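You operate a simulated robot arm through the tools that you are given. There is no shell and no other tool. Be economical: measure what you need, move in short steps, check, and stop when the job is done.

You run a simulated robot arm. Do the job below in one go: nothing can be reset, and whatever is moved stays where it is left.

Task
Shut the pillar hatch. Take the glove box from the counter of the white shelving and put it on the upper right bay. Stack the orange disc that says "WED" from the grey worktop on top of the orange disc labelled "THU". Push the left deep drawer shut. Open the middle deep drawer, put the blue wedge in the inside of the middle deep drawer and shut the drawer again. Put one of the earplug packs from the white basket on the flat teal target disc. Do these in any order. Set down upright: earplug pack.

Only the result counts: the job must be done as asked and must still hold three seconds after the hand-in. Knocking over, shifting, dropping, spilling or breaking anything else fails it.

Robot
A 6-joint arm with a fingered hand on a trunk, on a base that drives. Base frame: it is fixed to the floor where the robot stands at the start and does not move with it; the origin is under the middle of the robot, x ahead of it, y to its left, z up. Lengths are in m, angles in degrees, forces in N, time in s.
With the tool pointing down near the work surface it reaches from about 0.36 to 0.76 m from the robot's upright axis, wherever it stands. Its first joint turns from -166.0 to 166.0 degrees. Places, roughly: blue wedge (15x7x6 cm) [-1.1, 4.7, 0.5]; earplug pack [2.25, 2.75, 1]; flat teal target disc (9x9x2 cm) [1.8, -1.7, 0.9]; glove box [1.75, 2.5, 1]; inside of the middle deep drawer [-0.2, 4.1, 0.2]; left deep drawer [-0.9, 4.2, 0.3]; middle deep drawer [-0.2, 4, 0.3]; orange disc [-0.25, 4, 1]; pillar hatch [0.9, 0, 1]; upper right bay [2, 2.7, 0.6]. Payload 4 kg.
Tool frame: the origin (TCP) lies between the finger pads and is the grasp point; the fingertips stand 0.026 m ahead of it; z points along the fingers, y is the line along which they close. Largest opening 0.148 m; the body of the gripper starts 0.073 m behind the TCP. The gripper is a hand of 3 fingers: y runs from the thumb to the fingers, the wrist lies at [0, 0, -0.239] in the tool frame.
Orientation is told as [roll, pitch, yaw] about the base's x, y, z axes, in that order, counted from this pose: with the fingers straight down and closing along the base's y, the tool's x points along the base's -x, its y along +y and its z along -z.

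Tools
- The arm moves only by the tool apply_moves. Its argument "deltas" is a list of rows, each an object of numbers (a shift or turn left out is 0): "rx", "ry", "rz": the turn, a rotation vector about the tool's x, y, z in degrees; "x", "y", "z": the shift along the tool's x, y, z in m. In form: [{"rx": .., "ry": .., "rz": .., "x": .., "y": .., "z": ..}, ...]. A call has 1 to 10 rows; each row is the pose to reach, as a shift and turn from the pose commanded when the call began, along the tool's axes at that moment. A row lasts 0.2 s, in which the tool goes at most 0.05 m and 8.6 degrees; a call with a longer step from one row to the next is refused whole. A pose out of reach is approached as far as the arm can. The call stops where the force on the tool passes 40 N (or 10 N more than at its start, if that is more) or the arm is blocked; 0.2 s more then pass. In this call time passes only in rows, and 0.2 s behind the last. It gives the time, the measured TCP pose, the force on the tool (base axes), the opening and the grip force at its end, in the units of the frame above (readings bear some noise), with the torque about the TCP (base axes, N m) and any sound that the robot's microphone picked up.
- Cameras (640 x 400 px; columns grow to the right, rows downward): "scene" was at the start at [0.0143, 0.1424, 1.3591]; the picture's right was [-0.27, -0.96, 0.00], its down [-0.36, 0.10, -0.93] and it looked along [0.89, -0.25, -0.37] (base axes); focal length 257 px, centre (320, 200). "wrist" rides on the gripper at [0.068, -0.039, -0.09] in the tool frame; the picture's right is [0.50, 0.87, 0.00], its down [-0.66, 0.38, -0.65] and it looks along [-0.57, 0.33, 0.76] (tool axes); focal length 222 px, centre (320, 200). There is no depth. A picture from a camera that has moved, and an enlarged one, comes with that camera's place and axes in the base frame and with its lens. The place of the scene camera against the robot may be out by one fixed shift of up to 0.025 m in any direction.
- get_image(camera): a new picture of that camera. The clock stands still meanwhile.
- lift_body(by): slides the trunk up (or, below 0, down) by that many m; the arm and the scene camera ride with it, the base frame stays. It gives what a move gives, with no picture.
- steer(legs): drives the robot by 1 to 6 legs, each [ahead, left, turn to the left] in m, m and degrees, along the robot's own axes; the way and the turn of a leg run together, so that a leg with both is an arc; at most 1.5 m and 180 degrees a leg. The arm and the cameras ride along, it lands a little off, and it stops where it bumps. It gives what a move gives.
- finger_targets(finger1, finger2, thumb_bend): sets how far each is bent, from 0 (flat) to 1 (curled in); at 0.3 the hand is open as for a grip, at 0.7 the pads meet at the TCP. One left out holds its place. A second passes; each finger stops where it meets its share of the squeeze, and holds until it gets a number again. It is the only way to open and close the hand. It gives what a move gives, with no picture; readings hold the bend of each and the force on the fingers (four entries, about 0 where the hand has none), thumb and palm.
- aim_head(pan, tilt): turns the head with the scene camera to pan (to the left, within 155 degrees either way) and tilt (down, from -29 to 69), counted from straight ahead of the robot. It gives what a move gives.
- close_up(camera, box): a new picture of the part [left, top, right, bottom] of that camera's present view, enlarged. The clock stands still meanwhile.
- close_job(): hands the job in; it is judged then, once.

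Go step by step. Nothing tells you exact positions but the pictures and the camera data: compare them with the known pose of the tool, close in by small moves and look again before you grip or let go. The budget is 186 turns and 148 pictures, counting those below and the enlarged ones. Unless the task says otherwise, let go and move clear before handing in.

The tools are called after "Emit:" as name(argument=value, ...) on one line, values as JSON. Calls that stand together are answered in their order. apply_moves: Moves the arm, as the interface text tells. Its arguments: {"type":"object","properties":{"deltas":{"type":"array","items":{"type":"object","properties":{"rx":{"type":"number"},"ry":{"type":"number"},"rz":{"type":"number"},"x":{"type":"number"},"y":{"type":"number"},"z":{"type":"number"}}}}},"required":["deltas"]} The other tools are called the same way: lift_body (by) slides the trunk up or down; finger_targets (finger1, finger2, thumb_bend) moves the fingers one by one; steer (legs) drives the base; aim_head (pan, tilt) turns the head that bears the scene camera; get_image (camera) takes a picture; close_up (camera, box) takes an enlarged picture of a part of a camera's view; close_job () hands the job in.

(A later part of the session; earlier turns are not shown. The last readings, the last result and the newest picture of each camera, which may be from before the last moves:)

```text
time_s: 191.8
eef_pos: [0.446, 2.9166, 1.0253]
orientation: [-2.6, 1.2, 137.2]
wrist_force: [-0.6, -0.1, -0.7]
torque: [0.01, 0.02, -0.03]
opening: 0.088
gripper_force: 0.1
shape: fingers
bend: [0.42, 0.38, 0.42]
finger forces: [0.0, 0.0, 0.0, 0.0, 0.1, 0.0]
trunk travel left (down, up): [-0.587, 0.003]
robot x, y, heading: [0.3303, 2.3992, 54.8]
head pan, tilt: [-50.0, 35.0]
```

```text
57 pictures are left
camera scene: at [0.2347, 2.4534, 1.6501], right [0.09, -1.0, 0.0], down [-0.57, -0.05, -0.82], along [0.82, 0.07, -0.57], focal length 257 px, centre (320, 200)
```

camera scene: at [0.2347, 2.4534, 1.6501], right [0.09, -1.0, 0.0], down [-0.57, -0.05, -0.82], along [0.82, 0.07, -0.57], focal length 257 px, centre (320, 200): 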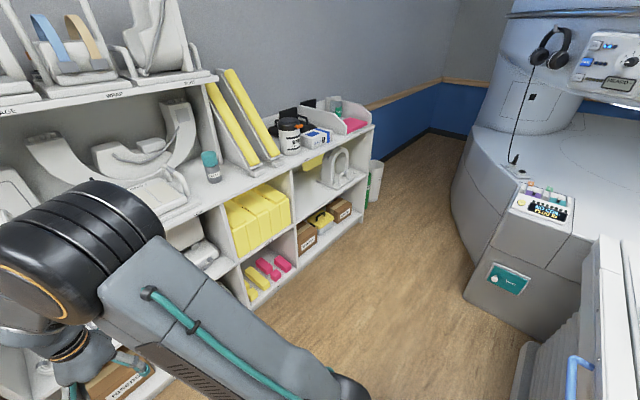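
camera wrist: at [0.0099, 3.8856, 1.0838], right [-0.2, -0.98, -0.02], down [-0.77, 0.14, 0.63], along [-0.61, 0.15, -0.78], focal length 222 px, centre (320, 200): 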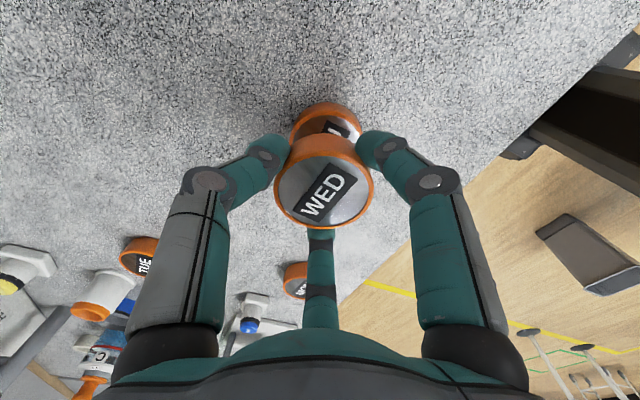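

Emit:
close_up(camera="scene", box=[250, 80, 400, 240])

```text
2.50 times, centred on (325, 160) of scene
camera zoom: at [0.2347, 2.4534, 1.6501], right [0.09, -1.0, 0.0], down [-0.57, -0.05, -0.82], along [0.82, 0.07, -0.57], focal length 643 px, centre (308, 300)
```

zoom: 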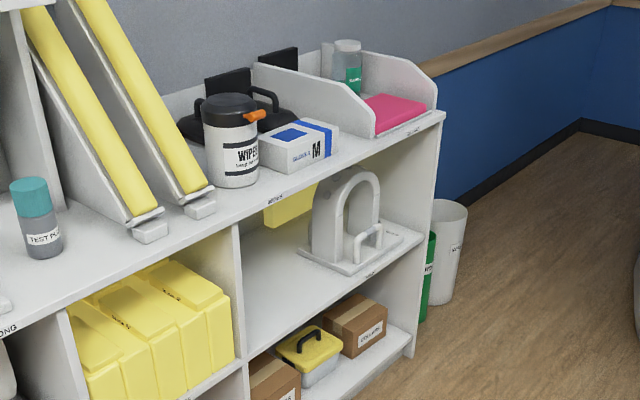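

The glove box (white/blue, "M") sits between the wipes can and the white basket; the upper right bay holds an arch coil with free space at its left. I drive closer, staying clear of the scanner base.

Emit:
steer(legs=[[0.05, -0.7, 0], [0.24, -0.35, 0]])

Emit:
aim_head(pan=-15, tilt=45)

Emit:
get_image(camera="scene")

Emit:
get_image(camera="wrist")

```text
time_s: 197.8
eef_pos: [1.4802, 2.5514, 1.0247]
orientation: [-2.6, 1.2, 137.6]
wrist_force: [0.4, -0.3, -0.7]
torque: [0.02, 0.0, 0.0]
opening: 0.0883
gripper_force: 0.0
shape: fingers
bend: [0.42, 0.38, 0.42]
finger forces: [0.0, 0.0, 0.0, 0.0, 0.0, 0.0]
trunk travel left (down, up): [-0.587, 0.003]
robot x, y, heading: [1.3631, 2.0322, 55.3]
head pan, tilt: [-50.0, 35.0]
```

```text
time_s: 198.9
eef_pos: [1.4799, 2.5512, 1.0248]
orientation: [-2.6, 1.2, 137.6]
wrist_force: [0.9, 0.0, 0.3]
torque: [-0.01, 0.02, -0.01]
opening: 0.0881
gripper_force: 0.2
shape: fingers
bend: [0.42, 0.38, 0.42]
finger forces: [0.0, 0.0, 0.0, 0.0, 0.0, 0.1]
trunk travel left (down, up): [-0.587, 0.003]
robot x, y, heading: [1.3624, 2.0294, 55.4]
head pan, tilt: [-15.0, 45.0]
```

```text
55 pictures are left
camera scene: at [1.2462, 2.1318, 1.6353], right [0.65, -0.76, 0.0], down [-0.54, -0.46, -0.71], along [0.54, 0.46, -0.71], focal length 257 px, centre (320, 200)
```

scene: 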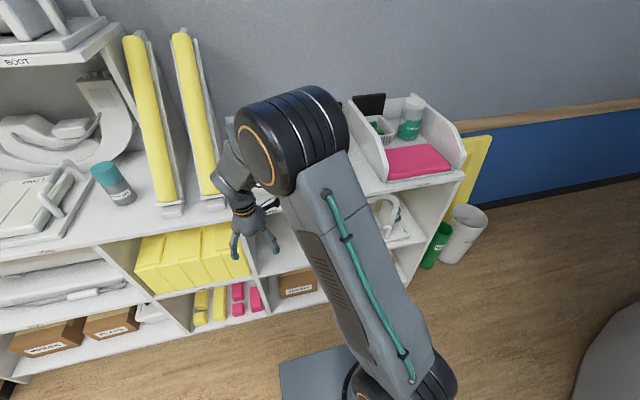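

```text
54 pictures are left
camera wrist: at [1.5528, 2.5326, 1.1188], right [-0.21, -0.98, -0.03], down [-0.77, 0.15, 0.62], along [-0.6, 0.15, -0.78], focal length 222 px, centre (320, 200)
```

wrist: 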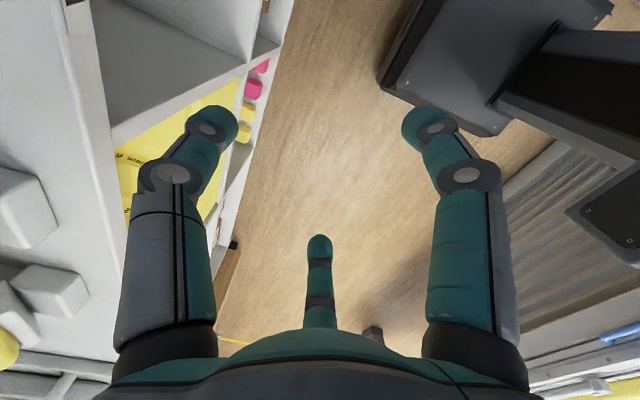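

Emit:
close_up(camera="scene", box=[330, 80, 480, 200])

```text
3.33 times, centred on (405, 140) of scene
camera zoom: at [1.2462, 2.1318, 1.6353], right [0.65, -0.76, 0.0], down [-0.54, -0.46, -0.71], along [0.54, 0.46, -0.71], focal length 857 px, centre (37, 400)
```

zoom: 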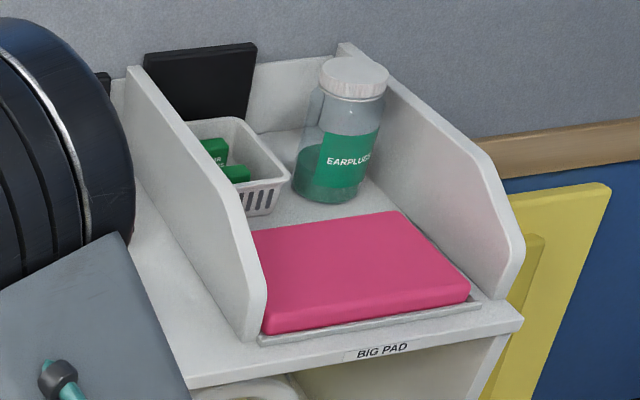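

The white basket with green packs stands in the alcove at the counter's right end. I shift right so the glove box appears left of the arm.

Emit:
steer(legs=[[0.06, -0.33, 0]])

Emit:
aim_head(pan=10, tilt=45)

Emit:
get_image(camera="scene")

```text
time_s: 201.1
eef_pos: [1.7819, 2.4163, 1.0247]
orientation: [-2.5, 1.2, 137.9]
wrist_force: [-0.1, -0.4, 0.3]
torque: [0.01, -0.02, 0.0]
opening: 0.0884
gripper_force: 0.1
shape: fingers
bend: [0.42, 0.38, 0.42]
finger forces: [0.1, 0.0, 0.0, 0.0, 0.0, 0.0]
trunk travel left (down, up): [-0.587, 0.003]
robot x, y, heading: [1.6732, 1.8955, 55.8]
head pan, tilt: [-15.0, 45.0]
```

```text
time_s: 201.9
eef_pos: [1.7815, 2.4148, 1.0257]
orientation: [-2.7, 1.2, 138.0]
wrist_force: [0.4, -0.2, 0.0]
torque: [-0.01, -0.01, -0.01]
opening: 0.0882
gripper_force: 0.0
shape: fingers
bend: [0.42, 0.38, 0.42]
finger forces: [0.0, 0.0, 0.0, 0.0, 0.0, 0.0]
trunk travel left (down, up): [-0.587, 0.003]
robot x, y, heading: [1.6729, 1.8936, 55.8]
head pan, tilt: [10.0, 45.0]
```

```text
52 pictures are left
camera scene: at [1.5229, 2.0146, 1.6353], right [0.91, -0.41, 0.0], down [-0.29, -0.64, -0.71], along [0.29, 0.64, -0.71], focal length 257 px, centre (320, 200)
```

scene: 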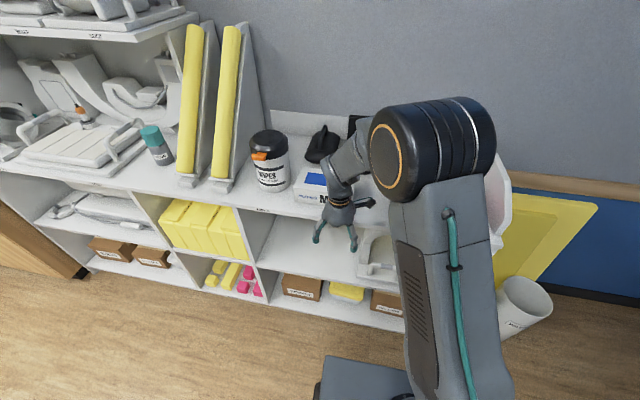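

Emit:
get_image(camera="wrist")

Emit:
close_up(camera="scene", box=[240, 110, 400, 270])

```text
51 pictures are left
camera wrist: at [1.8543, 2.3968, 1.1188], right [-0.21, -0.98, -0.03], down [-0.77, 0.14, 0.62], along [-0.6, 0.15, -0.78], focal length 222 px, centre (320, 200)
```

wrist: 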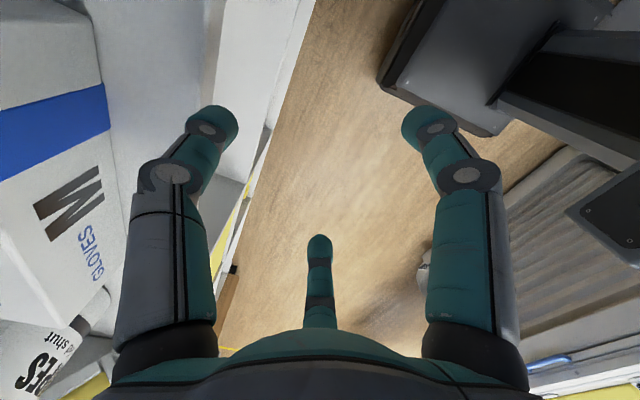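

```text
2.50 times, centred on (320, 190) of scene
camera zoom: at [1.5229, 2.0146, 1.6353], right [0.91, -0.41, 0.0], down [-0.29, -0.64, -0.71], along [0.29, 0.64, -0.71], focal length 643 px, centre (320, 225)
```

zoom: 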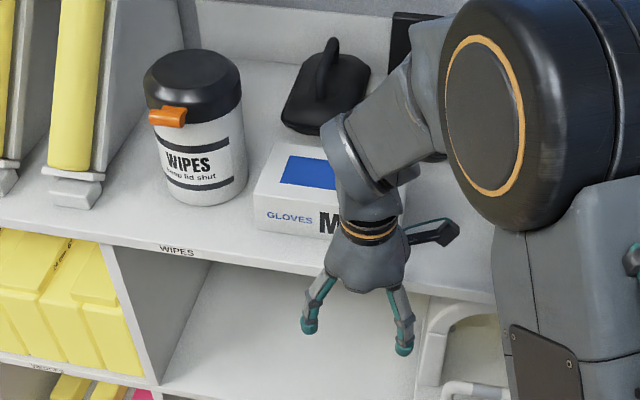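

The glove box is about 0.20×0.11×0.07 m at roughly D 3.13–3.24, L 0.02, counter top near z≈0.98. I raise the hand, move closer with it open wide, and look from above.

Emit:
apply_moves(deltas=[{"z": -0.03}, {"z": -0.06}, {"z": -0.09}, {"z": -0.12}])

Emit:
finger_targets(finger1=0.3, finger2=0.3, thumb_bend=0.3)

```text
time_s: 202.9
eef_pos: [1.7741, 2.4112, 1.1449]
orientation: [-2.5, 1.3, 138.1]
wrist_force: [0.6, 0.3, 0.8]
torque: [-0.01, 0.02, -0.01]
opening: 0.0882
gripper_force: 0.0
shape: fingers
bend: [0.42, 0.38, 0.42]
finger forces: [0.0, 0.1, 0.0, 0.0, 0.0, 0.0]
trunk travel left (down, up): [-0.587, 0.003]
robot x, y, heading: [1.6725, 1.8933, 55.8]
head pan, tilt: [10.0, 45.0]
```

```text
time_s: 203.9
eef_pos: [1.7758, 2.412, 1.1428]
orientation: [-2.7, 1.2, 137.9]
wrist_force: [0.0, 0.8, -0.5]
torque: [0.03, -0.01, 0.0]
opening: 0.1265
gripper_force: 0.1
shape: fingers
bend: [0.3, 0.3, 0.3]
finger forces: [0.0, 0.0, 0.0, 0.0, 0.1, 0.0]
trunk travel left (down, up): [-0.587, 0.003]
robot x, y, heading: [1.6728, 1.893, 55.6]
head pan, tilt: [10.0, 45.0]
```

Emit:
steer(legs=[[0.14, 0.03, 0]])

Emit:
get_image(camera="wrist")

Emit:
close_up(camera="scene", box=[220, 110, 420, 270])

```text
time_s: 205.3
eef_pos: [1.8312, 2.5495, 1.1425]
orientation: [-2.6, 1.4, 137.9]
wrist_force: [0.4, 0.0, 0.1]
torque: [0.02, 0.0, -0.04]
opening: 0.1266
gripper_force: 0.1
shape: fingers
bend: [0.3, 0.3, 0.3]
finger forces: [0.0, 0.0, 0.0, 0.0, 0.0, 0.0]
trunk travel left (down, up): [-0.587, 0.003]
robot x, y, heading: [1.7308, 2.0295, 55.8]
head pan, tilt: [10.0, 45.0]
```

```text
49 pictures are left
camera wrist: at [1.9049, 2.5297, 1.2376], right [-0.21, -0.98, -0.03], down [-0.77, 0.15, 0.62], along [-0.6, 0.15, -0.78], focal length 222 px, centre (320, 200)
```

wrist: 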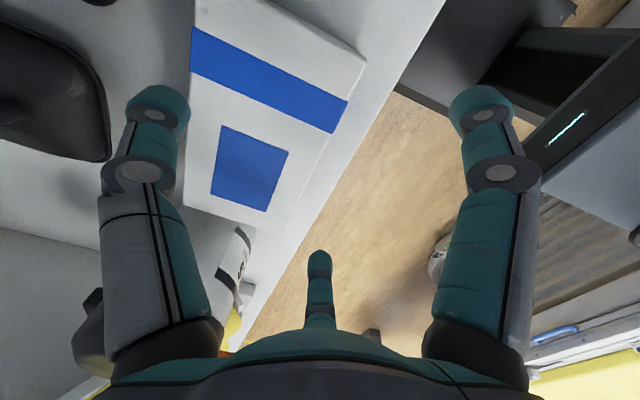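

```text
2.50 times, centred on (320, 190) of scene
camera zoom: at [1.5788, 2.1514, 1.6352], right [0.91, -0.41, 0.0], down [-0.29, -0.64, -0.71], along [0.29, 0.64, -0.71], focal length 643 px, centre (320, 225)
```

zoom: 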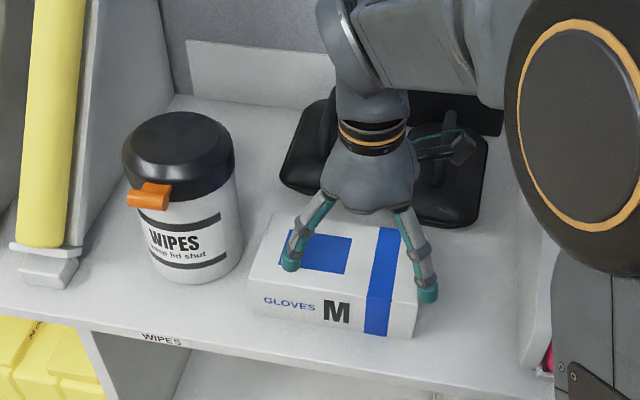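

Box: top z≈1.05, counter z≈0.985, centre D 3.19, L 0, depth 0.12. I align the yaw, open wider, and place the hand over it (slightly right, away from the wipes can).

Emit:
finger_targets(finger1=0.17, finger2=0.17, thumb_bend=0.17)

Emit:
apply_moves(deltas=[{"rz": -4, "rx": -1.3, "y": -0.015, "x": -0.005}, {"rz": -8, "rx": -2.6, "y": -0.03, "x": -0.01}])

Emit:
get_image(camera="wrist")

```text
time_s: 206.3
eef_pos: [1.8328, 2.5474, 1.1451]
orientation: [-2.6, 1.1, 137.9]
wrist_force: [1.0, -0.6, -0.1]
torque: [0.04, 0.0, 0.01]
opening: 0.1522
gripper_force: 0.1
shape: fingers
bend: [0.17, 0.17, 0.17]
finger forces: [0.0, 0.0, 0.0, 0.0, 0.1, 0.0]
trunk travel left (down, up): [-0.587, 0.003]
robot x, y, heading: [1.7263, 2.0263, 55.7]
head pan, tilt: [10.0, 45.0]
```

```text
time_s: 206.9
eef_pos: [1.832, 2.5738, 1.137]
orientation: [-0.4, 1.8, 145.5]
wrist_force: [-0.6, -0.7, -0.1]
torque: [-0.02, -0.01, -0.01]
opening: 0.1525
gripper_force: 0.0
shape: fingers
bend: [0.17, 0.17, 0.17]
finger forces: [0.0, 0.0, 0.0, 0.1, 0.1, 0.0]
out of reach, approached as far as the arm can: row 2
trunk travel left (down, up): [-0.587, 0.003]
robot x, y, heading: [1.7274, 2.0285, 55.6]
head pan, tilt: [10.0, 45.0]
```

```text
47 pictures are left
camera wrist: at [1.9077, 2.5674, 1.2299], right [-0.08, -1.0, 0.01], down [-0.77, 0.07, 0.63], along [-0.63, 0.04, -0.78], focal length 222 px, centre (320, 200)
```

wrist: 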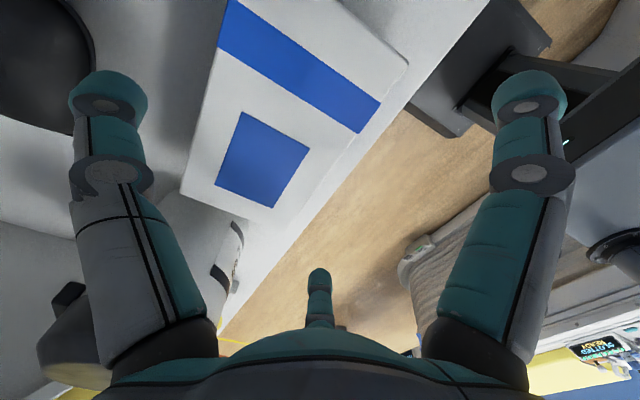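

Emit:
steer(legs=[[0.01, 0, 0]])

Emit:
lift_body(by=-0.105)

Emit:
get_image(camera="wrist")

```text
time_s: 207.7
eef_pos: [1.8375, 2.5819, 1.1372]
orientation: [-0.3, 1.6, 145.5]
wrist_force: [0.3, -0.4, 0.7]
torque: [0.0, 0.03, 0.01]
opening: 0.1523
gripper_force: 0.1
shape: fingers
bend: [0.17, 0.17, 0.17]
finger forces: [0.0, 0.0, 0.0, 0.0, 0.0, 0.0]
trunk travel left (down, up): [-0.587, 0.003]
robot x, y, heading: [1.7323, 2.0356, 55.5]
head pan, tilt: [10.0, 45.0]
```

```text
time_s: 209.0
eef_pos: [1.8391, 2.5809, 1.0336]
orientation: [-0.4, 1.6, 145.4]
wrist_force: [-2.1, -0.7, 16.0]
torque: [0.42, -0.42, -0.12]
opening: 0.1609
gripper_force: 8.3
shape: fingers
bend: [0.14, 0.15, 0.15]
finger forces: [4.3, 2.6, 0.0, 0.0, 8.5, 0.0]
trunk travel left (down, up): [-0.482, 0.108]
robot x, y, heading: [1.7342, 2.0361, 55.6]
head pan, tilt: [10.0, 45.0]
```

```text
46 pictures are left
camera wrist: at [1.9135, 2.5744, 1.1266], right [-0.08, -1.0, 0.01], down [-0.77, 0.07, 0.63], along [-0.63, 0.05, -0.78], focal length 222 px, centre (320, 200)
```

wrist: 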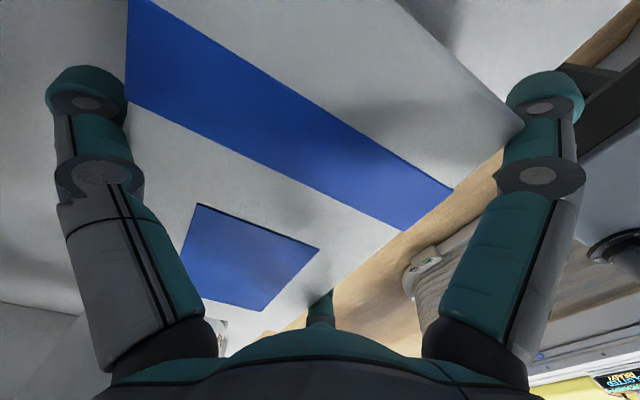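

All three fingertips touched the counter around the box. I lift 6 mm and close on it.

Emit:
lift_body(by=0.006)

Emit:
finger_targets(finger1=0.45, finger2=0.45, thumb_bend=0.45)

Emit:
get_image(camera="wrist")

```text
time_s: 209.6
eef_pos: [1.8383, 2.5805, 1.0366]
orientation: [-0.2, 1.8, 145.4]
wrist_force: [-0.7, -0.1, 0.3]
torque: [0.04, -0.05, -0.01]
opening: 0.1581
gripper_force: 4.6
shape: fingers
bend: [0.15, 0.16, 0.15]
finger forces: [2.5, 1.9, 0.1, 0.0, 3.5, 0.0]
trunk travel left (down, up): [-0.488, 0.102]
robot x, y, heading: [1.73, 2.0362, 55.4]
head pan, tilt: [10.0, 45.0]
```

```text
time_s: 210.6
eef_pos: [1.8387, 2.5804, 1.0383]
orientation: [-0.4, 1.7, 145.4]
wrist_force: [2.4, 5.7, 10.8]
torque: [0.1, -0.13, 0.01]
opening: 0.1482
gripper_force: 29.0
shape: fingers
bend: [0.17, 0.2, 0.35]
finger forces: [12.6, 14.3, 0.0, 0.0, 30.9, 0.1]
trunk travel left (down, up): [-0.488, 0.102]
robot x, y, heading: [1.7311, 2.0419, 55.5]
head pan, tilt: [10.0, 45.0]
```

```text
45 pictures are left
camera wrist: at [1.9142, 2.5753, 1.1314], right [-0.08, -1.0, 0.01], down [-0.77, 0.07, 0.63], along [-0.63, 0.04, -0.78], focal length 222 px, centre (320, 200)
```

wrist: 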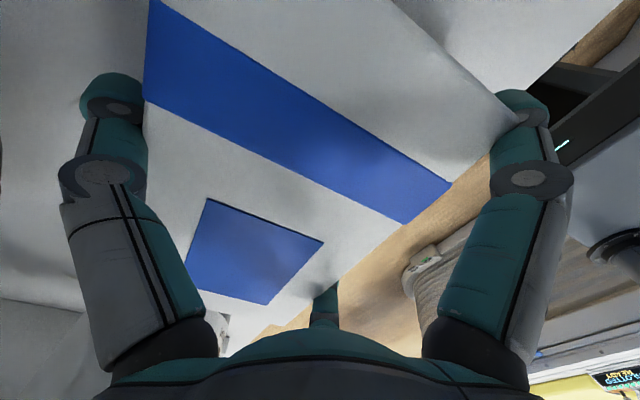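

Gripped firmly. I lift with the trunk.

Emit:
lift_body(by=0.1)

Emit:
close_up(camera="scene", box=[200, 100, 440, 300])

```text
time_s: 211.9
eef_pos: [1.8381, 2.5813, 1.1379]
orientation: [-0.2, 1.7, 145.4]
wrist_force: [0.2, -0.9, -2.8]
torque: [-0.11, -0.01, -0.01]
opening: 0.1472
gripper_force: 27.2
shape: fingers
bend: [0.17, 0.2, 0.36]
finger forces: [12.6, 15.2, 0.0, 0.0, 25.7, 0.1]
trunk travel left (down, up): [-0.588, 0.002]
robot x, y, heading: [1.7289, 2.039, 55.8]
head pan, tilt: [10.0, 45.0]
```

```text
2.00 times, centred on (320, 200) of scene
camera zoom: at [1.5842, 2.1594, 1.6362], right [0.91, -0.41, 0.0], down [-0.29, -0.64, -0.71], along [0.29, 0.64, -0.71], focal length 514 px, centre (320, 200)
```

zoom: 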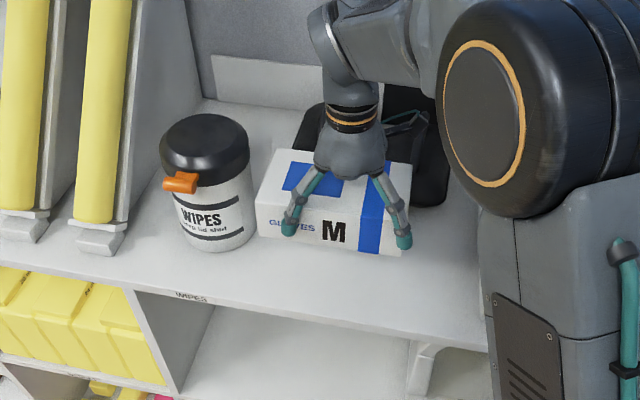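

The box is up. I back out a bit, lower the trunk, tilt the hand forward, and look into the bay.

Emit:
steer(legs=[[-0.22, 0, 0], [0, 0.13, 0]])

Emit:
lift_body(by=-0.33)

Emit:
apply_moves(deltas=[{"rx": 8}, {"rx": 16}, {"rx": 24}, {"rx": 32}, {"rx": 38}])

Emit:
get_image(camera="scene")

Emit:
get_image(camera="wrist")

```text
time_s: 214.4
eef_pos: [1.6126, 2.4763, 1.1376]
orientation: [-0.2, 1.7, 145.3]
wrist_force: [-1.6, -0.2, -3.9]
torque: [-0.11, 0.0, -0.02]
opening: 0.1475
gripper_force: 26.1
shape: fingers
bend: [0.17, 0.2, 0.36]
finger forces: [12.7, 15.2, 0.0, 0.0, 25.7, 0.0]
trunk travel left (down, up): [-0.588, 0.002]
robot x, y, heading: [1.5041, 1.9296, 55.7]
head pan, tilt: [10.0, 45.0]
```

```text
time_s: 217.7
eef_pos: [1.6119, 2.4757, 0.8095]
orientation: [-0.3, 1.7, 145.3]
wrist_force: [0.1, -0.2, -3.9]
torque: [-0.09, -0.01, 0.02]
opening: 0.1471
gripper_force: 26.7
shape: fingers
bend: [0.17, 0.2, 0.36]
finger forces: [12.6, 15.0, 0.1, 0.0, 25.7, 0.0]
trunk travel left (down, up): [-0.258, 0.332]
robot x, y, heading: [1.5068, 1.9321, 55.6]
head pan, tilt: [10.0, 45.0]
```

```text
time_s: 218.9
eef_pos: [1.6114, 2.476, 0.8069]
orientation: [-38.2, 1.6, 145.5]
wrist_force: [0.3, -0.5, -4.0]
torque: [-0.12, -0.01, 0.02]
opening: 0.1466
gripper_force: 27.2
shape: fingers
bend: [0.17, 0.2, 0.36]
finger forces: [13.6, 15.0, 0.0, 0.1, 24.4, 0.1]
trunk travel left (down, up): [-0.258, 0.332]
robot x, y, heading: [1.5065, 1.93, 55.7]
head pan, tilt: [10.0, 45.0]
```

```text
43 pictures are left
camera scene: at [1.3576, 2.0537, 1.3062], right [0.91, -0.41, 0.0], down [-0.29, -0.64, -0.71], along [0.29, 0.64, -0.71], focal length 257 px, centre (320, 200)
```

scene: 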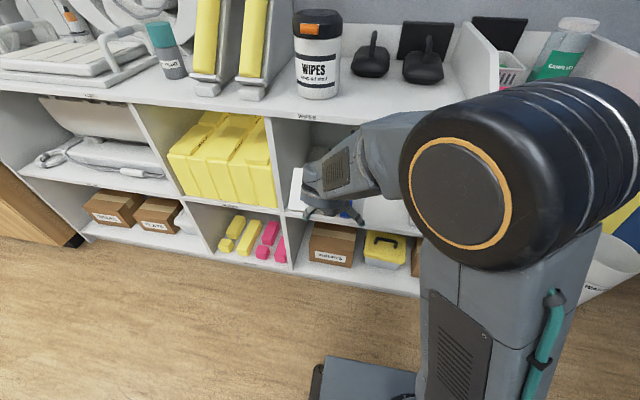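

```text
42 pictures are left
camera wrist: at [1.6514, 2.4174, 0.9051], right [0.04, -0.85, -0.52], down [-0.94, -0.2, 0.26], along [-0.33, 0.48, -0.81], focal length 222 px, centre (320, 200)
```

wrist: 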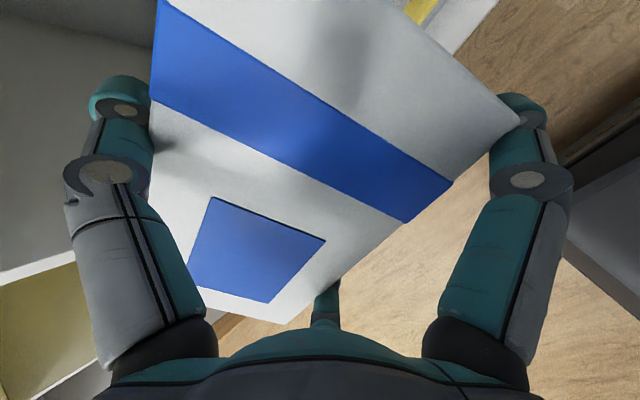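

The bay floor is at z≈0.62, ceiling ≈0.945, free between L −0.12 and 0.27. I lower to z 0.74 and drive in.

Emit:
lift_body(by=-0.065)

Emit:
steer(legs=[[0.1, -0.02, 0]])

Emit:
get_image(camera="wrist")

Emit:
get_image(camera="scene")

```text
time_s: 219.9
eef_pos: [1.6125, 2.4753, 0.743]
orientation: [-38.3, 1.7, 145.3]
wrist_force: [1.0, 0.1, -3.4]
torque: [-0.1, 0.04, -0.02]
opening: 0.1469
gripper_force: 26.3
shape: fingers
bend: [0.17, 0.2, 0.36]
finger forces: [13.6, 15.0, 0.0, 0.0, 24.4, 0.0]
trunk travel left (down, up): [-0.193, 0.397]
robot x, y, heading: [1.5019, 1.9279, 55.4]
head pan, tilt: [10.0, 45.0]
```

```text
time_s: 221.1
eef_pos: [1.6873, 2.5482, 0.7433]
orientation: [-38.3, 1.7, 145.3]
wrist_force: [0.3, 0.0, -3.8]
torque: [-0.12, -0.03, 0.01]
opening: 0.1466
gripper_force: 26.9
shape: fingers
bend: [0.17, 0.2, 0.36]
finger forces: [13.6, 15.0, 0.0, 0.0, 24.4, 0.0]
trunk travel left (down, up): [-0.193, 0.397]
robot x, y, heading: [1.576, 2.003, 55.4]
head pan, tilt: [10.0, 45.0]
```

```text
41 pictures are left
camera wrist: at [1.7263, 2.4891, 0.8403], right [0.04, -0.85, -0.52], down [-0.95, -0.2, 0.26], along [-0.32, 0.48, -0.81], focal length 222 px, centre (320, 200)
```

wrist: 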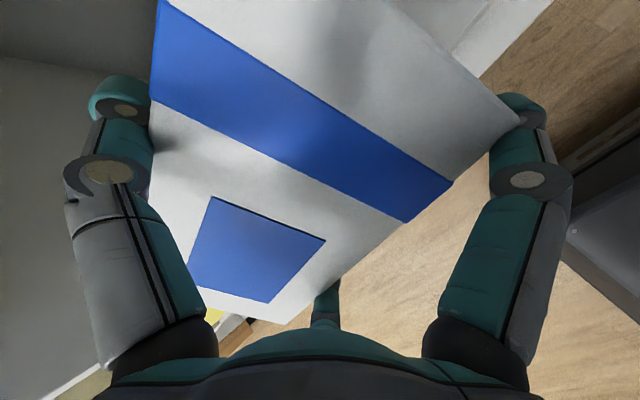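

```text
40 pictures are left
camera scene: at [1.4318, 2.1258, 1.2412], right [0.91, -0.42, 0.0], down [-0.29, -0.64, -0.71], along [0.29, 0.64, -0.71], focal length 257 px, centre (320, 200)
```

scene: 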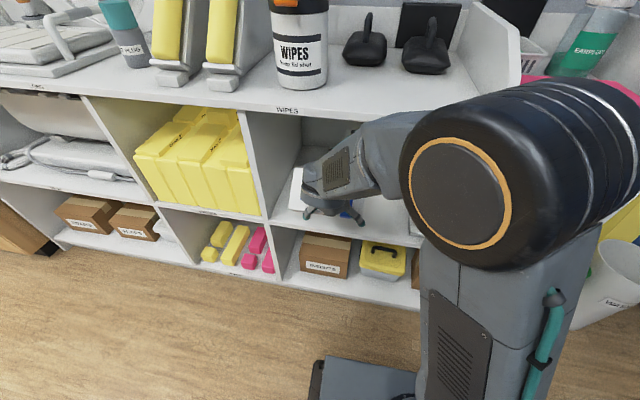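

Emit:
steer(legs=[[0.085, 0, 0]])

Emit:
get_image(camera="scene")

```text
time_s: 222.2
eef_pos: [1.7365, 2.6174, 0.7432]
orientation: [-38.2, 1.8, 145.2]
wrist_force: [0.0, -0.7, -4.6]
torque: [-0.11, -0.01, 0.01]
opening: 0.1466
gripper_force: 26.0
shape: fingers
bend: [0.17, 0.2, 0.36]
finger forces: [13.6, 15.0, 0.0, 0.1, 24.3, 0.0]
trunk travel left (down, up): [-0.193, 0.397]
robot x, y, heading: [1.6272, 2.0708, 55.5]
head pan, tilt: [10.0, 45.0]
```

```text
39 pictures are left
camera scene: at [1.4804, 2.1963, 1.2412], right [0.91, -0.42, 0.0], down [-0.29, -0.64, -0.71], along [0.29, 0.64, -0.71], focal length 257 px, centre (320, 200)
```

scene: 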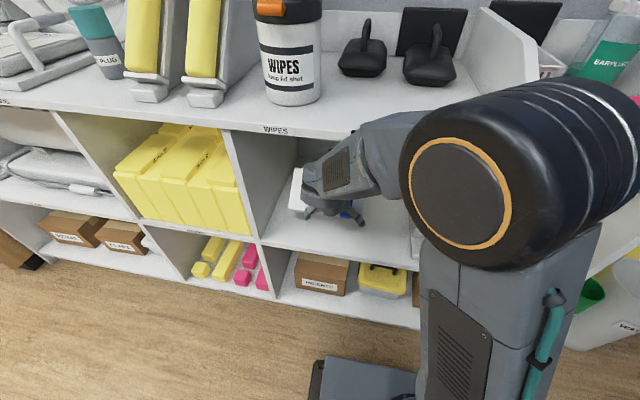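

Emit:
lift_body(by=-0.058)

Emit:
close_up(camera="scene", box=[220, 100, 420, 260])

```text
time_s: 223.2
eef_pos: [1.7367, 2.6182, 0.6846]
orientation: [-38.3, 1.7, 145.3]
wrist_force: [0.5, 0.4, -4.4]
torque: [-0.12, -0.02, 0.01]
opening: 0.1465
gripper_force: 26.6
shape: fingers
bend: [0.17, 0.2, 0.36]
finger forces: [13.5, 15.0, 0.1, 0.1, 24.2, 0.0]
trunk travel left (down, up): [-0.135, 0.455]
robot x, y, heading: [1.6288, 2.0724, 55.5]
head pan, tilt: [10.0, 45.0]
```

```text
2.50 times, centred on (320, 180) of scene
camera zoom: at [1.4805, 2.1964, 1.1832], right [0.91, -0.42, 0.0], down [-0.29, -0.64, -0.71], along [0.29, 0.64, -0.71], focal length 643 px, centre (320, 250)
```

zoom: 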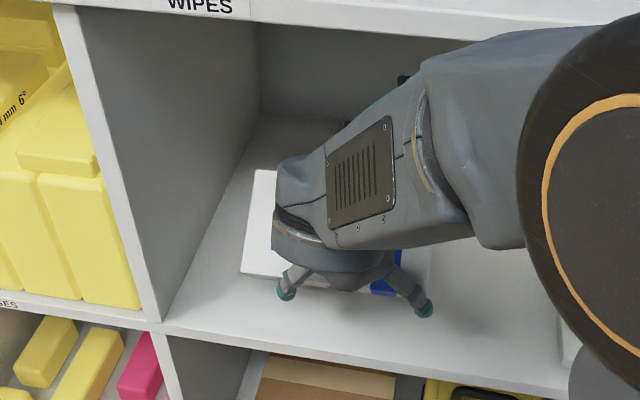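

Emit:
lift_body(by=-0.03)

```text
time_s: 223.9
eef_pos: [1.7364, 2.618, 0.6541]
orientation: [-38.3, 1.7, 145.3]
wrist_force: [0.5, -0.7, -3.6]
torque: [-0.11, -0.05, -0.03]
opening: 0.1467
gripper_force: 26.5
shape: fingers
bend: [0.17, 0.2, 0.36]
finger forces: [13.5, 15.0, 0.1, 0.0, 24.3, 0.1]
trunk travel left (down, up): [-0.105, 0.485]
robot x, y, heading: [1.6256, 2.0721, 55.5]
head pan, tilt: [10.0, 45.0]
```

Emit:
lift_body(by=-0.03)

Emit:
close_up(camera="scene", box=[220, 100, 420, 260])

```text
time_s: 224.7
eef_pos: [1.7366, 2.6172, 0.6266]
orientation: [-38.4, 1.6, 145.2]
wrist_force: [-0.3, -1.3, 12.6]
torque: [-0.17, 0.01, -0.03]
opening: 0.147
gripper_force: 27.2
shape: fingers
bend: [0.17, 0.2, 0.36]
finger forces: [12.5, 13.5, 0.0, 0.1, 29.5, 0.0]
trunk travel left (down, up): [-0.075, 0.515]
robot x, y, heading: [1.6271, 2.0755, 55.4]
head pan, tilt: [10.0, 45.0]
```

```text
2.50 times, centred on (320, 180) of scene
camera zoom: at [1.4803, 2.1954, 1.1236], right [0.91, -0.42, 0.0], down [-0.29, -0.64, -0.71], along [0.29, 0.64, -0.71], focal length 643 px, centre (320, 250)
```

zoom: 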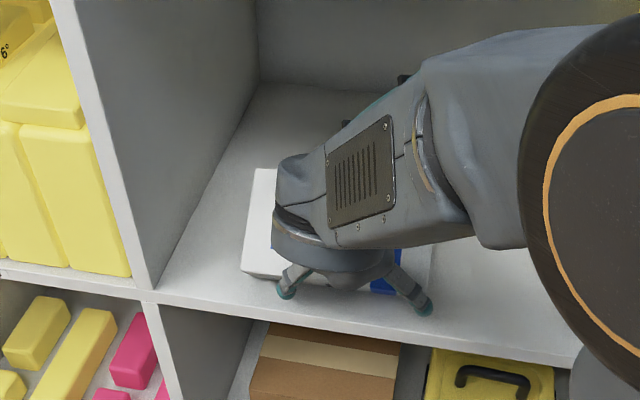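

The box's front edge touches the bay floor (z≈0.56). I open the hand and let it settle, then withdraw.

Emit:
finger_targets(finger1=0.08, finger2=0.08, thumb_bend=0.1)

Emit:
get_image(camera="wrist")

Emit:
close_up(camera="scene", box=[220, 100, 420, 260])

```text
time_s: 225.7
eef_pos: [1.7368, 2.6179, 0.6244]
orientation: [-38.3, 1.7, 145.3]
wrist_force: [0.3, 0.3, 0.1]
torque: [0.0, 0.01, 0.0]
opening: 0.1668
gripper_force: 0.1
shape: fingers
bend: [0.08, 0.08, 0.1]
finger forces: [0.1, 0.1, 0.0, 0.0, 0.1, 0.1]
trunk travel left (down, up): [-0.075, 0.515]
robot x, y, heading: [1.6304, 2.075, 55.3]
head pan, tilt: [10.0, 45.0]
```

```text
36 pictures are left
camera wrist: at [1.7753, 2.5593, 0.7223], right [0.04, -0.85, -0.52], down [-0.95, -0.2, 0.26], along [-0.32, 0.48, -0.81], focal length 222 px, centre (320, 200)
```

wrist: 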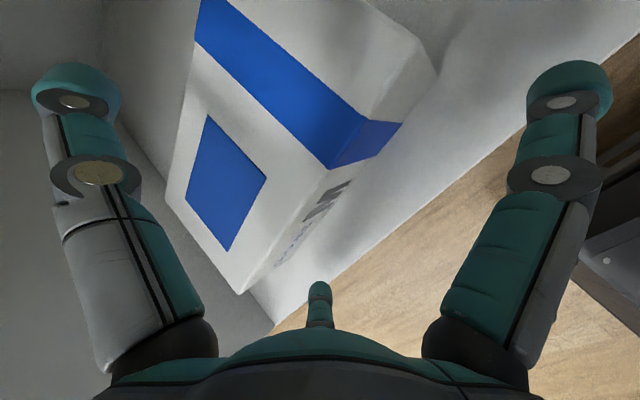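

```text
2.50 times, centred on (320, 180) of scene
camera zoom: at [1.4804, 2.1962, 1.1232], right [0.91, -0.42, 0.0], down [-0.29, -0.64, -0.71], along [0.29, 0.64, -0.71], focal length 643 px, centre (320, 250)
```

zoom: 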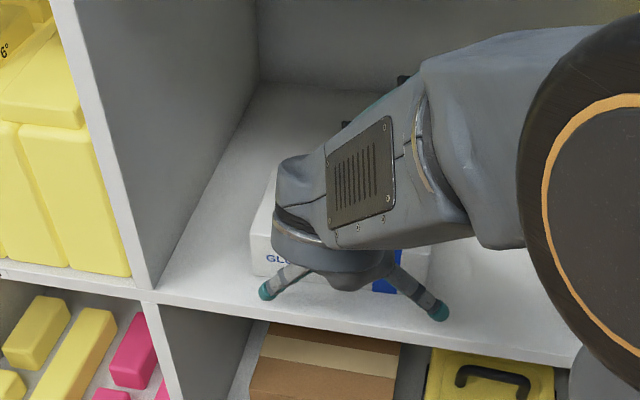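

The glove box lies flat and upright inside the bay. I raise slightly, back out, and check.

Emit:
lift_body(by=0.04)

Emit:
steer(legs=[[-0.2, 0, 0]])

Emit:
close_up(camera="scene", box=[220, 60, 460, 260])

```text
time_s: 226.5
eef_pos: [1.7355, 2.6173, 0.6644]
orientation: [-38.3, 1.7, 145.2]
wrist_force: [-0.2, -0.5, -0.1]
torque: [0.02, 0.0, -0.01]
opening: 0.167
gripper_force: 0.0
shape: fingers
bend: [0.08, 0.08, 0.1]
finger forces: [0.0, 0.0, 0.0, 0.0, 0.0, 0.1]
trunk travel left (down, up): [-0.115, 0.475]
robot x, y, heading: [1.6295, 2.076, 55.5]
head pan, tilt: [10.0, 45.0]
```

```text
time_s: 228.1
eef_pos: [1.6199, 2.4513, 0.6652]
orientation: [-38.3, 1.7, 145.3]
wrist_force: [0.1, 0.5, -0.2]
torque: [-0.01, 0.0, 0.0]
opening: 0.1669
gripper_force: 0.0
shape: fingers
bend: [0.08, 0.08, 0.1]
finger forces: [0.0, 0.0, 0.0, 0.0, 0.0, 0.1]
trunk travel left (down, up): [-0.115, 0.475]
robot x, y, heading: [1.5169, 1.9049, 55.4]
head pan, tilt: [10.0, 45.0]
```

```text
2.00 times, centred on (340, 160) of scene
camera zoom: at [1.3653, 2.0291, 1.1632], right [0.91, -0.41, 0.0], down [-0.29, -0.64, -0.71], along [0.29, 0.64, -0.71], focal length 514 px, centre (280, 280)
```

zoom: 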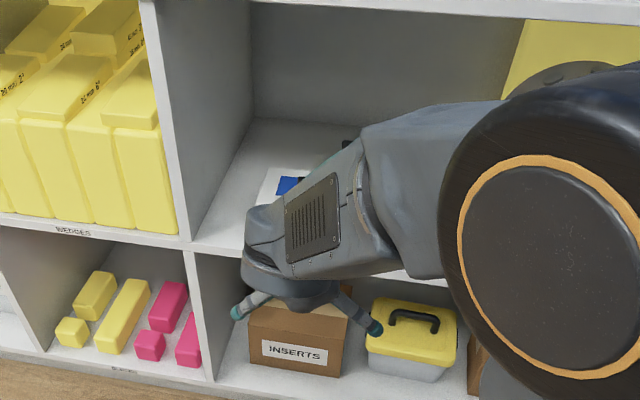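

The glove box is done. Next the earplug packs: I raise the trunk, straighten the hand and move to face the alcove.

Emit:
lift_body(by=0.4)

Emit:
lift_body(by=0.073)

Emit:
apply_moves(deltas=[{"rx": -8, "y": 0.0}, {"rx": -16}, {"rx": -24}])

Emit:
finger_targets(finger1=0.4, finger2=0.4, thumb_bend=0.4)

Emit:
steer(legs=[[0.09, 0, 0], [0, -0.4, 0]])

Emit:
get_image(camera="scene")

```text
time_s: 231.9
eef_pos: [1.6205, 2.4503, 1.0659]
orientation: [-38.3, 1.7, 145.2]
wrist_force: [0.4, -1.2, 0.1]
torque: [0.0, 0.02, 0.01]
opening: 0.1671
gripper_force: 0.0
shape: fingers
bend: [0.08, 0.08, 0.1]
finger forces: [0.1, 0.0, 0.0, 0.0, 0.1, 0.0]
trunk travel left (down, up): [-0.515, 0.075]
robot x, y, heading: [1.5148, 1.9053, 55.6]
head pan, tilt: [10.0, 45.0]
```

```text
time_s: 233.0
eef_pos: [1.6202, 2.4514, 1.1379]
orientation: [-38.3, 1.7, 145.3]
wrist_force: [-0.3, 0.3, 0.6]
torque: [0.04, -0.03, 0.01]
opening: 0.167
gripper_force: 0.0
shape: fingers
bend: [0.08, 0.08, 0.1]
finger forces: [0.0, 0.1, 0.0, 0.0, 0.0, 0.0]
trunk travel left (down, up): [-0.588, 0.002]
robot x, y, heading: [1.5103, 1.9072, 55.5]
head pan, tilt: [10.0, 45.0]
```

```text
time_s: 233.8
eef_pos: [1.6198, 2.451, 1.1372]
orientation: [-14.0, 1.6, 145.1]
wrist_force: [-0.4, 0.3, -0.3]
torque: [0.0, 0.03, 0.0]
opening: 0.1668
gripper_force: 0.3
shape: fingers
bend: [0.08, 0.08, 0.1]
finger forces: [0.0, 0.0, 0.0, 0.1, 0.1, 0.1]
trunk travel left (down, up): [-0.588, 0.002]
robot x, y, heading: [1.513, 1.907, 55.6]
head pan, tilt: [10.0, 45.0]
```

```text
time_s: 234.8
eef_pos: [1.6202, 2.4526, 1.1382]
orientation: [-14.3, 1.6, 145.4]
wrist_force: [-0.1, -0.2, 0.8]
torque: [0.0, -0.01, 0.0]
opening: 0.0958
gripper_force: 0.1
shape: fingers
bend: [0.4, 0.4, 0.4]
finger forces: [0.0, 0.0, 0.0, 0.0, 0.1, 0.0]
trunk travel left (down, up): [-0.588, 0.002]
robot x, y, heading: [1.5133, 1.9062, 55.5]
head pan, tilt: [10.0, 45.0]
```

```text
time_s: 238.0
eef_pos: [2.0013, 2.2998, 1.1373]
orientation: [-14.3, 1.8, 144.9]
wrist_force: [-0.2, 0.2, 0.3]
torque: [-0.02, -0.03, 0.03]
opening: 0.0956
gripper_force: 0.1
shape: fingers
bend: [0.4, 0.4, 0.4]
finger forces: [0.0, 0.0, 0.1, 0.0, 0.0, 0.0]
trunk travel left (down, up): [-0.588, 0.002]
robot x, y, heading: [1.8911, 1.7572, 55.3]
head pan, tilt: [10.0, 45.0]
```

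```text
33 pictures are left
camera scene: at [1.7435, 1.8788, 1.6363], right [0.91, -0.42, 0.0], down [-0.3, -0.64, -0.71], along [0.3, 0.64, -0.71], focal length 257 px, centre (320, 200)
```

scene: 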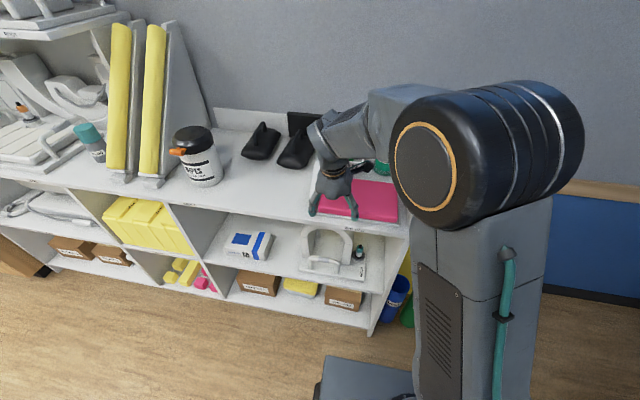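

The glove box sits well in the bay. I roll the hand 85° so its camera looks forward to the basket.

Emit:
apply_moves(deltas=[{"rz": 8.5}, {"rz": 17}, {"rz": 25.5}, {"rz": 34}, {"rz": 42.5}, {"rz": 51}, {"rz": 59.5}, {"rz": 68}, {"rz": 76.5}, {"rz": 85}])

Emit:
get_image(camera="wrist")

```text
time_s: 240.2
eef_pos: [2.0023, 2.3002, 1.138]
orientation: [-3.0, -14.1, 60.3]
wrist_force: [-0.6, 0.1, 0.7]
torque: [-0.03, 0.01, -0.01]
opening: 0.0958
gripper_force: 0.0
shape: fingers
bend: [0.4, 0.4, 0.4]
finger forces: [0.1, 0.0, 0.0, 0.1, 0.1, 0.0]
trunk travel left (down, up): [-0.588, 0.002]
robot x, y, heading: [1.8921, 1.7569, 55.1]
head pan, tilt: [10.0, 45.0]
```

```text
32 pictures are left
camera wrist: at [1.9879, 2.2054, 1.2105], right [-0.99, 0.02, -0.17], down [-0.12, 0.62, 0.77], along [0.12, 0.78, -0.61], focal length 222 px, centre (320, 200)
```

wrist: 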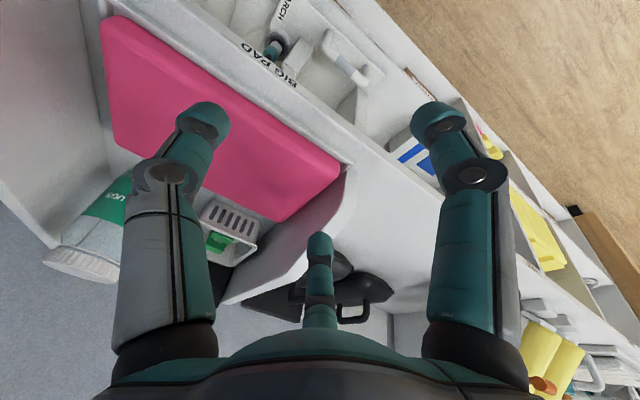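

Emit:
close_up(camera="wrist", box=[190, 170, 290, 290])

```text
3.33 times, centred on (240, 230) of wrist
camera zoom: at [1.9879, 2.2054, 1.2105], right [-0.99, 0.02, -0.17], down [-0.12, 0.62, 0.77], along [0.12, 0.78, -0.61], focal length 740 px, centre (587, 100)
```

zoom: 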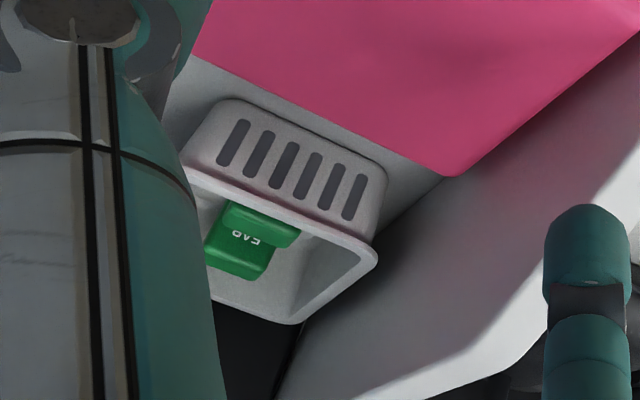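

The basket is at about D 3.37–3.52, L −0.28…−0.40, rim z≈1.04, packs near its front. I drive in closer with the hand narrowed and tilted forward.

Emit:
finger_targets(finger1=0.5, finger2=0.5, thumb_bend=0.5)

Emit:
steer(legs=[[0.15, 0, 0]])

Emit:
apply_moves(deltas=[{"ry": -5, "x": -0.03}, {"ry": -10, "x": -0.06}, {"ry": -14, "x": -0.09}, {"ry": -16, "x": -0.12}])

Emit:
get_image(camera="wrist")

```text
time_s: 241.2
eef_pos: [2.0005, 2.2998, 1.1381]
orientation: [-3.0, -14.1, 60.5]
wrist_force: [-0.1, -0.8, 0.3]
torque: [0.02, 0.0, -0.05]
opening: 0.0627
gripper_force: 0.0
shape: fingers
bend: [0.5, 0.5, 0.5]
finger forces: [0.0, 0.0, 0.0, 0.0, 0.0, 0.0]
trunk travel left (down, up): [-0.588, 0.002]
robot x, y, heading: [1.8899, 1.7546, 55.3]
head pan, tilt: [10.0, 45.0]
```

```text
time_s: 242.6
eef_pos: [2.0854, 2.4221, 1.1369]
orientation: [-3.1, -14.0, 60.6]
wrist_force: [-0.2, -0.3, -0.3]
torque: [-0.05, 0.0, -0.01]
opening: 0.0626
gripper_force: 0.0
shape: fingers
bend: [0.5, 0.5, 0.5]
finger forces: [0.0, 0.0, 0.0, 0.0, 0.0, 0.0]
trunk travel left (down, up): [-0.588, 0.002]
robot x, y, heading: [1.9793, 1.8787, 55.1]
head pan, tilt: [10.0, 45.0]
```

```text
time_s: 243.6
eef_pos: [2.1429, 2.5231, 1.1659]
orientation: [-3.3, -30.1, 61.6]
wrist_force: [-0.3, -0.8, -0.3]
torque: [0.01, -0.03, 0.03]
opening: 0.0625
gripper_force: 0.0
shape: fingers
bend: [0.5, 0.5, 0.5]
finger forces: [0.1, 0.0, 0.0, 0.1, 0.0, 0.0]
trunk travel left (down, up): [-0.588, 0.002]
robot x, y, heading: [1.9789, 1.879, 55.3]
head pan, tilt: [10.0, 45.0]
```

```text
30 pictures are left
camera wrist: at [2.1231, 2.4154, 1.2119], right [-0.95, 0.05, -0.3], down [-0.25, 0.42, 0.87], along [0.17, 0.91, -0.39], focal length 222 px, centre (320, 200)
```

wrist: 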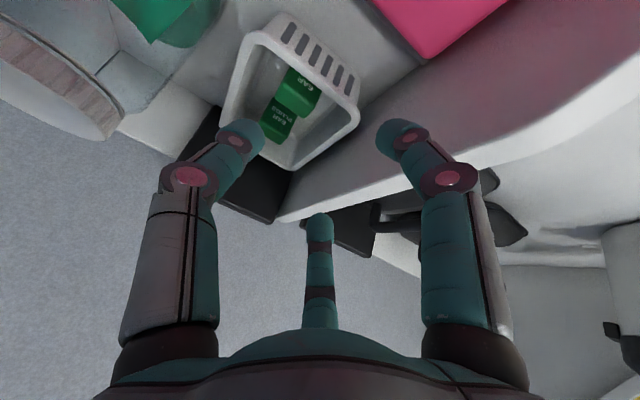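

Emit:
close_up(camera="wrist", box=[200, 0, 400, 180])

```text
2.22 times, centred on (300, 90) of wrist
camera zoom: at [2.1231, 2.4154, 1.2119], right [-0.95, 0.05, -0.3], down [-0.25, 0.42, 0.87], along [0.17, 0.91, -0.39], focal length 494 px, centre (364, 444)
```

zoom: 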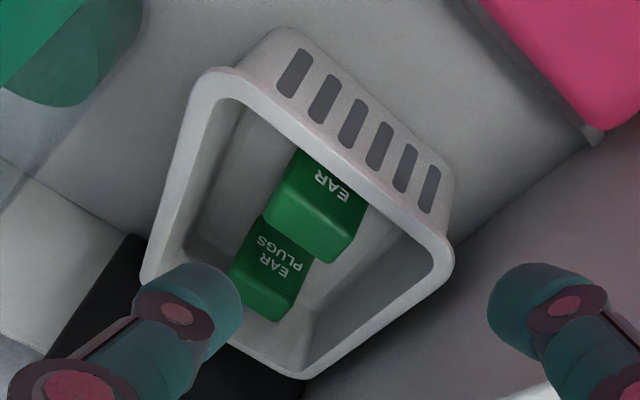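

Both packs stand upright, labels to the front; the front one is at about D 3.40, L −0.325, top z≈1.03. I'll pinch it by its sides with the two fingers (thumb pointing away), so I roll the hand back first.

Emit:
apply_moves(deltas=[{"rz": -8.5}, {"rz": -17}, {"rz": -25.5}, {"rz": -34}, {"rz": -42.5}, {"rz": -51}, {"rz": -59.5}, {"rz": -68}, {"rz": -76.5}, {"rz": -85}])

Emit:
finger_targets(finger1=0.5, finger2=0.5, thumb_bend=0.35)

Emit:
get_image(camera="wrist")

```text
time_s: 245.8
eef_pos: [2.1433, 2.5246, 1.1661]
orientation: [-30.2, 0.5, 145.6]
wrist_force: [0.5, 0.2, -0.5]
torque: [-0.03, 0.01, 0.01]
opening: 0.0626
gripper_force: 0.1
shape: fingers
bend: [0.5, 0.5, 0.5]
finger forces: [0.0, 0.0, 0.1, 0.1, 0.0, 0.1]
trunk travel left (down, up): [-0.588, 0.002]
robot x, y, heading: [1.98, 1.8802, 55.5]
head pan, tilt: [10.0, 45.0]
```

```text
time_s: 246.8
eef_pos: [2.1439, 2.5232, 1.1653]
orientation: [-30.2, 0.5, 145.4]
wrist_force: [-0.2, 0.1, 0.5]
torque: [-0.01, 0.01, 0.01]
opening: 0.0877
gripper_force: 0.1
shape: fingers
bend: [0.5, 0.5, 0.35]
finger forces: [0.0, 0.0, 0.1, 0.0, 0.1, 0.1]
trunk travel left (down, up): [-0.588, 0.002]
robot x, y, heading: [1.9758, 1.8783, 55.3]
head pan, tilt: [10.0, 45.0]
```

```text
28 pictures are left
camera wrist: at [2.1921, 2.4758, 1.2645], right [-0.01, -0.9, -0.43], down [-0.91, -0.17, 0.37], along [-0.41, 0.4, -0.82], focal length 222 px, centre (320, 200)
```

wrist: 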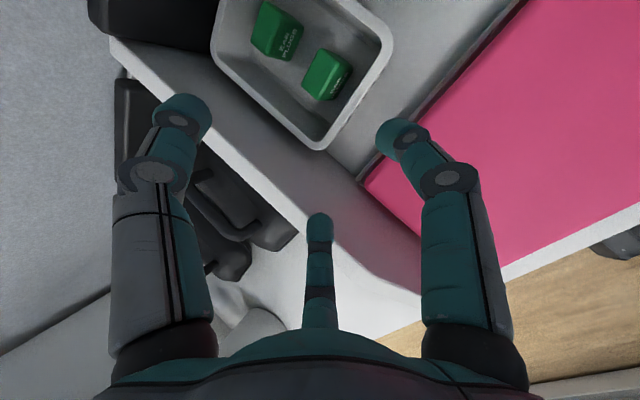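

Emit:
close_up(camera="wrist", box=[200, 0, 400, 160])

```text
2.50 times, centred on (300, 80) of wrist
camera zoom: at [2.1921, 2.4758, 1.2645], right [-0.01, -0.9, -0.43], down [-0.91, -0.17, 0.37], along [-0.41, 0.4, -0.82], focal length 555 px, centre (370, 500)
```

zoom: 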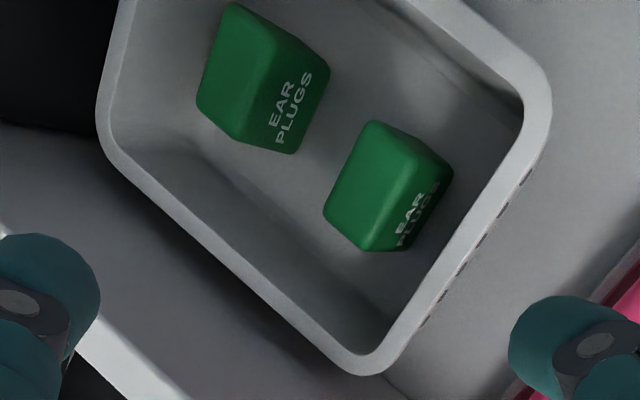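

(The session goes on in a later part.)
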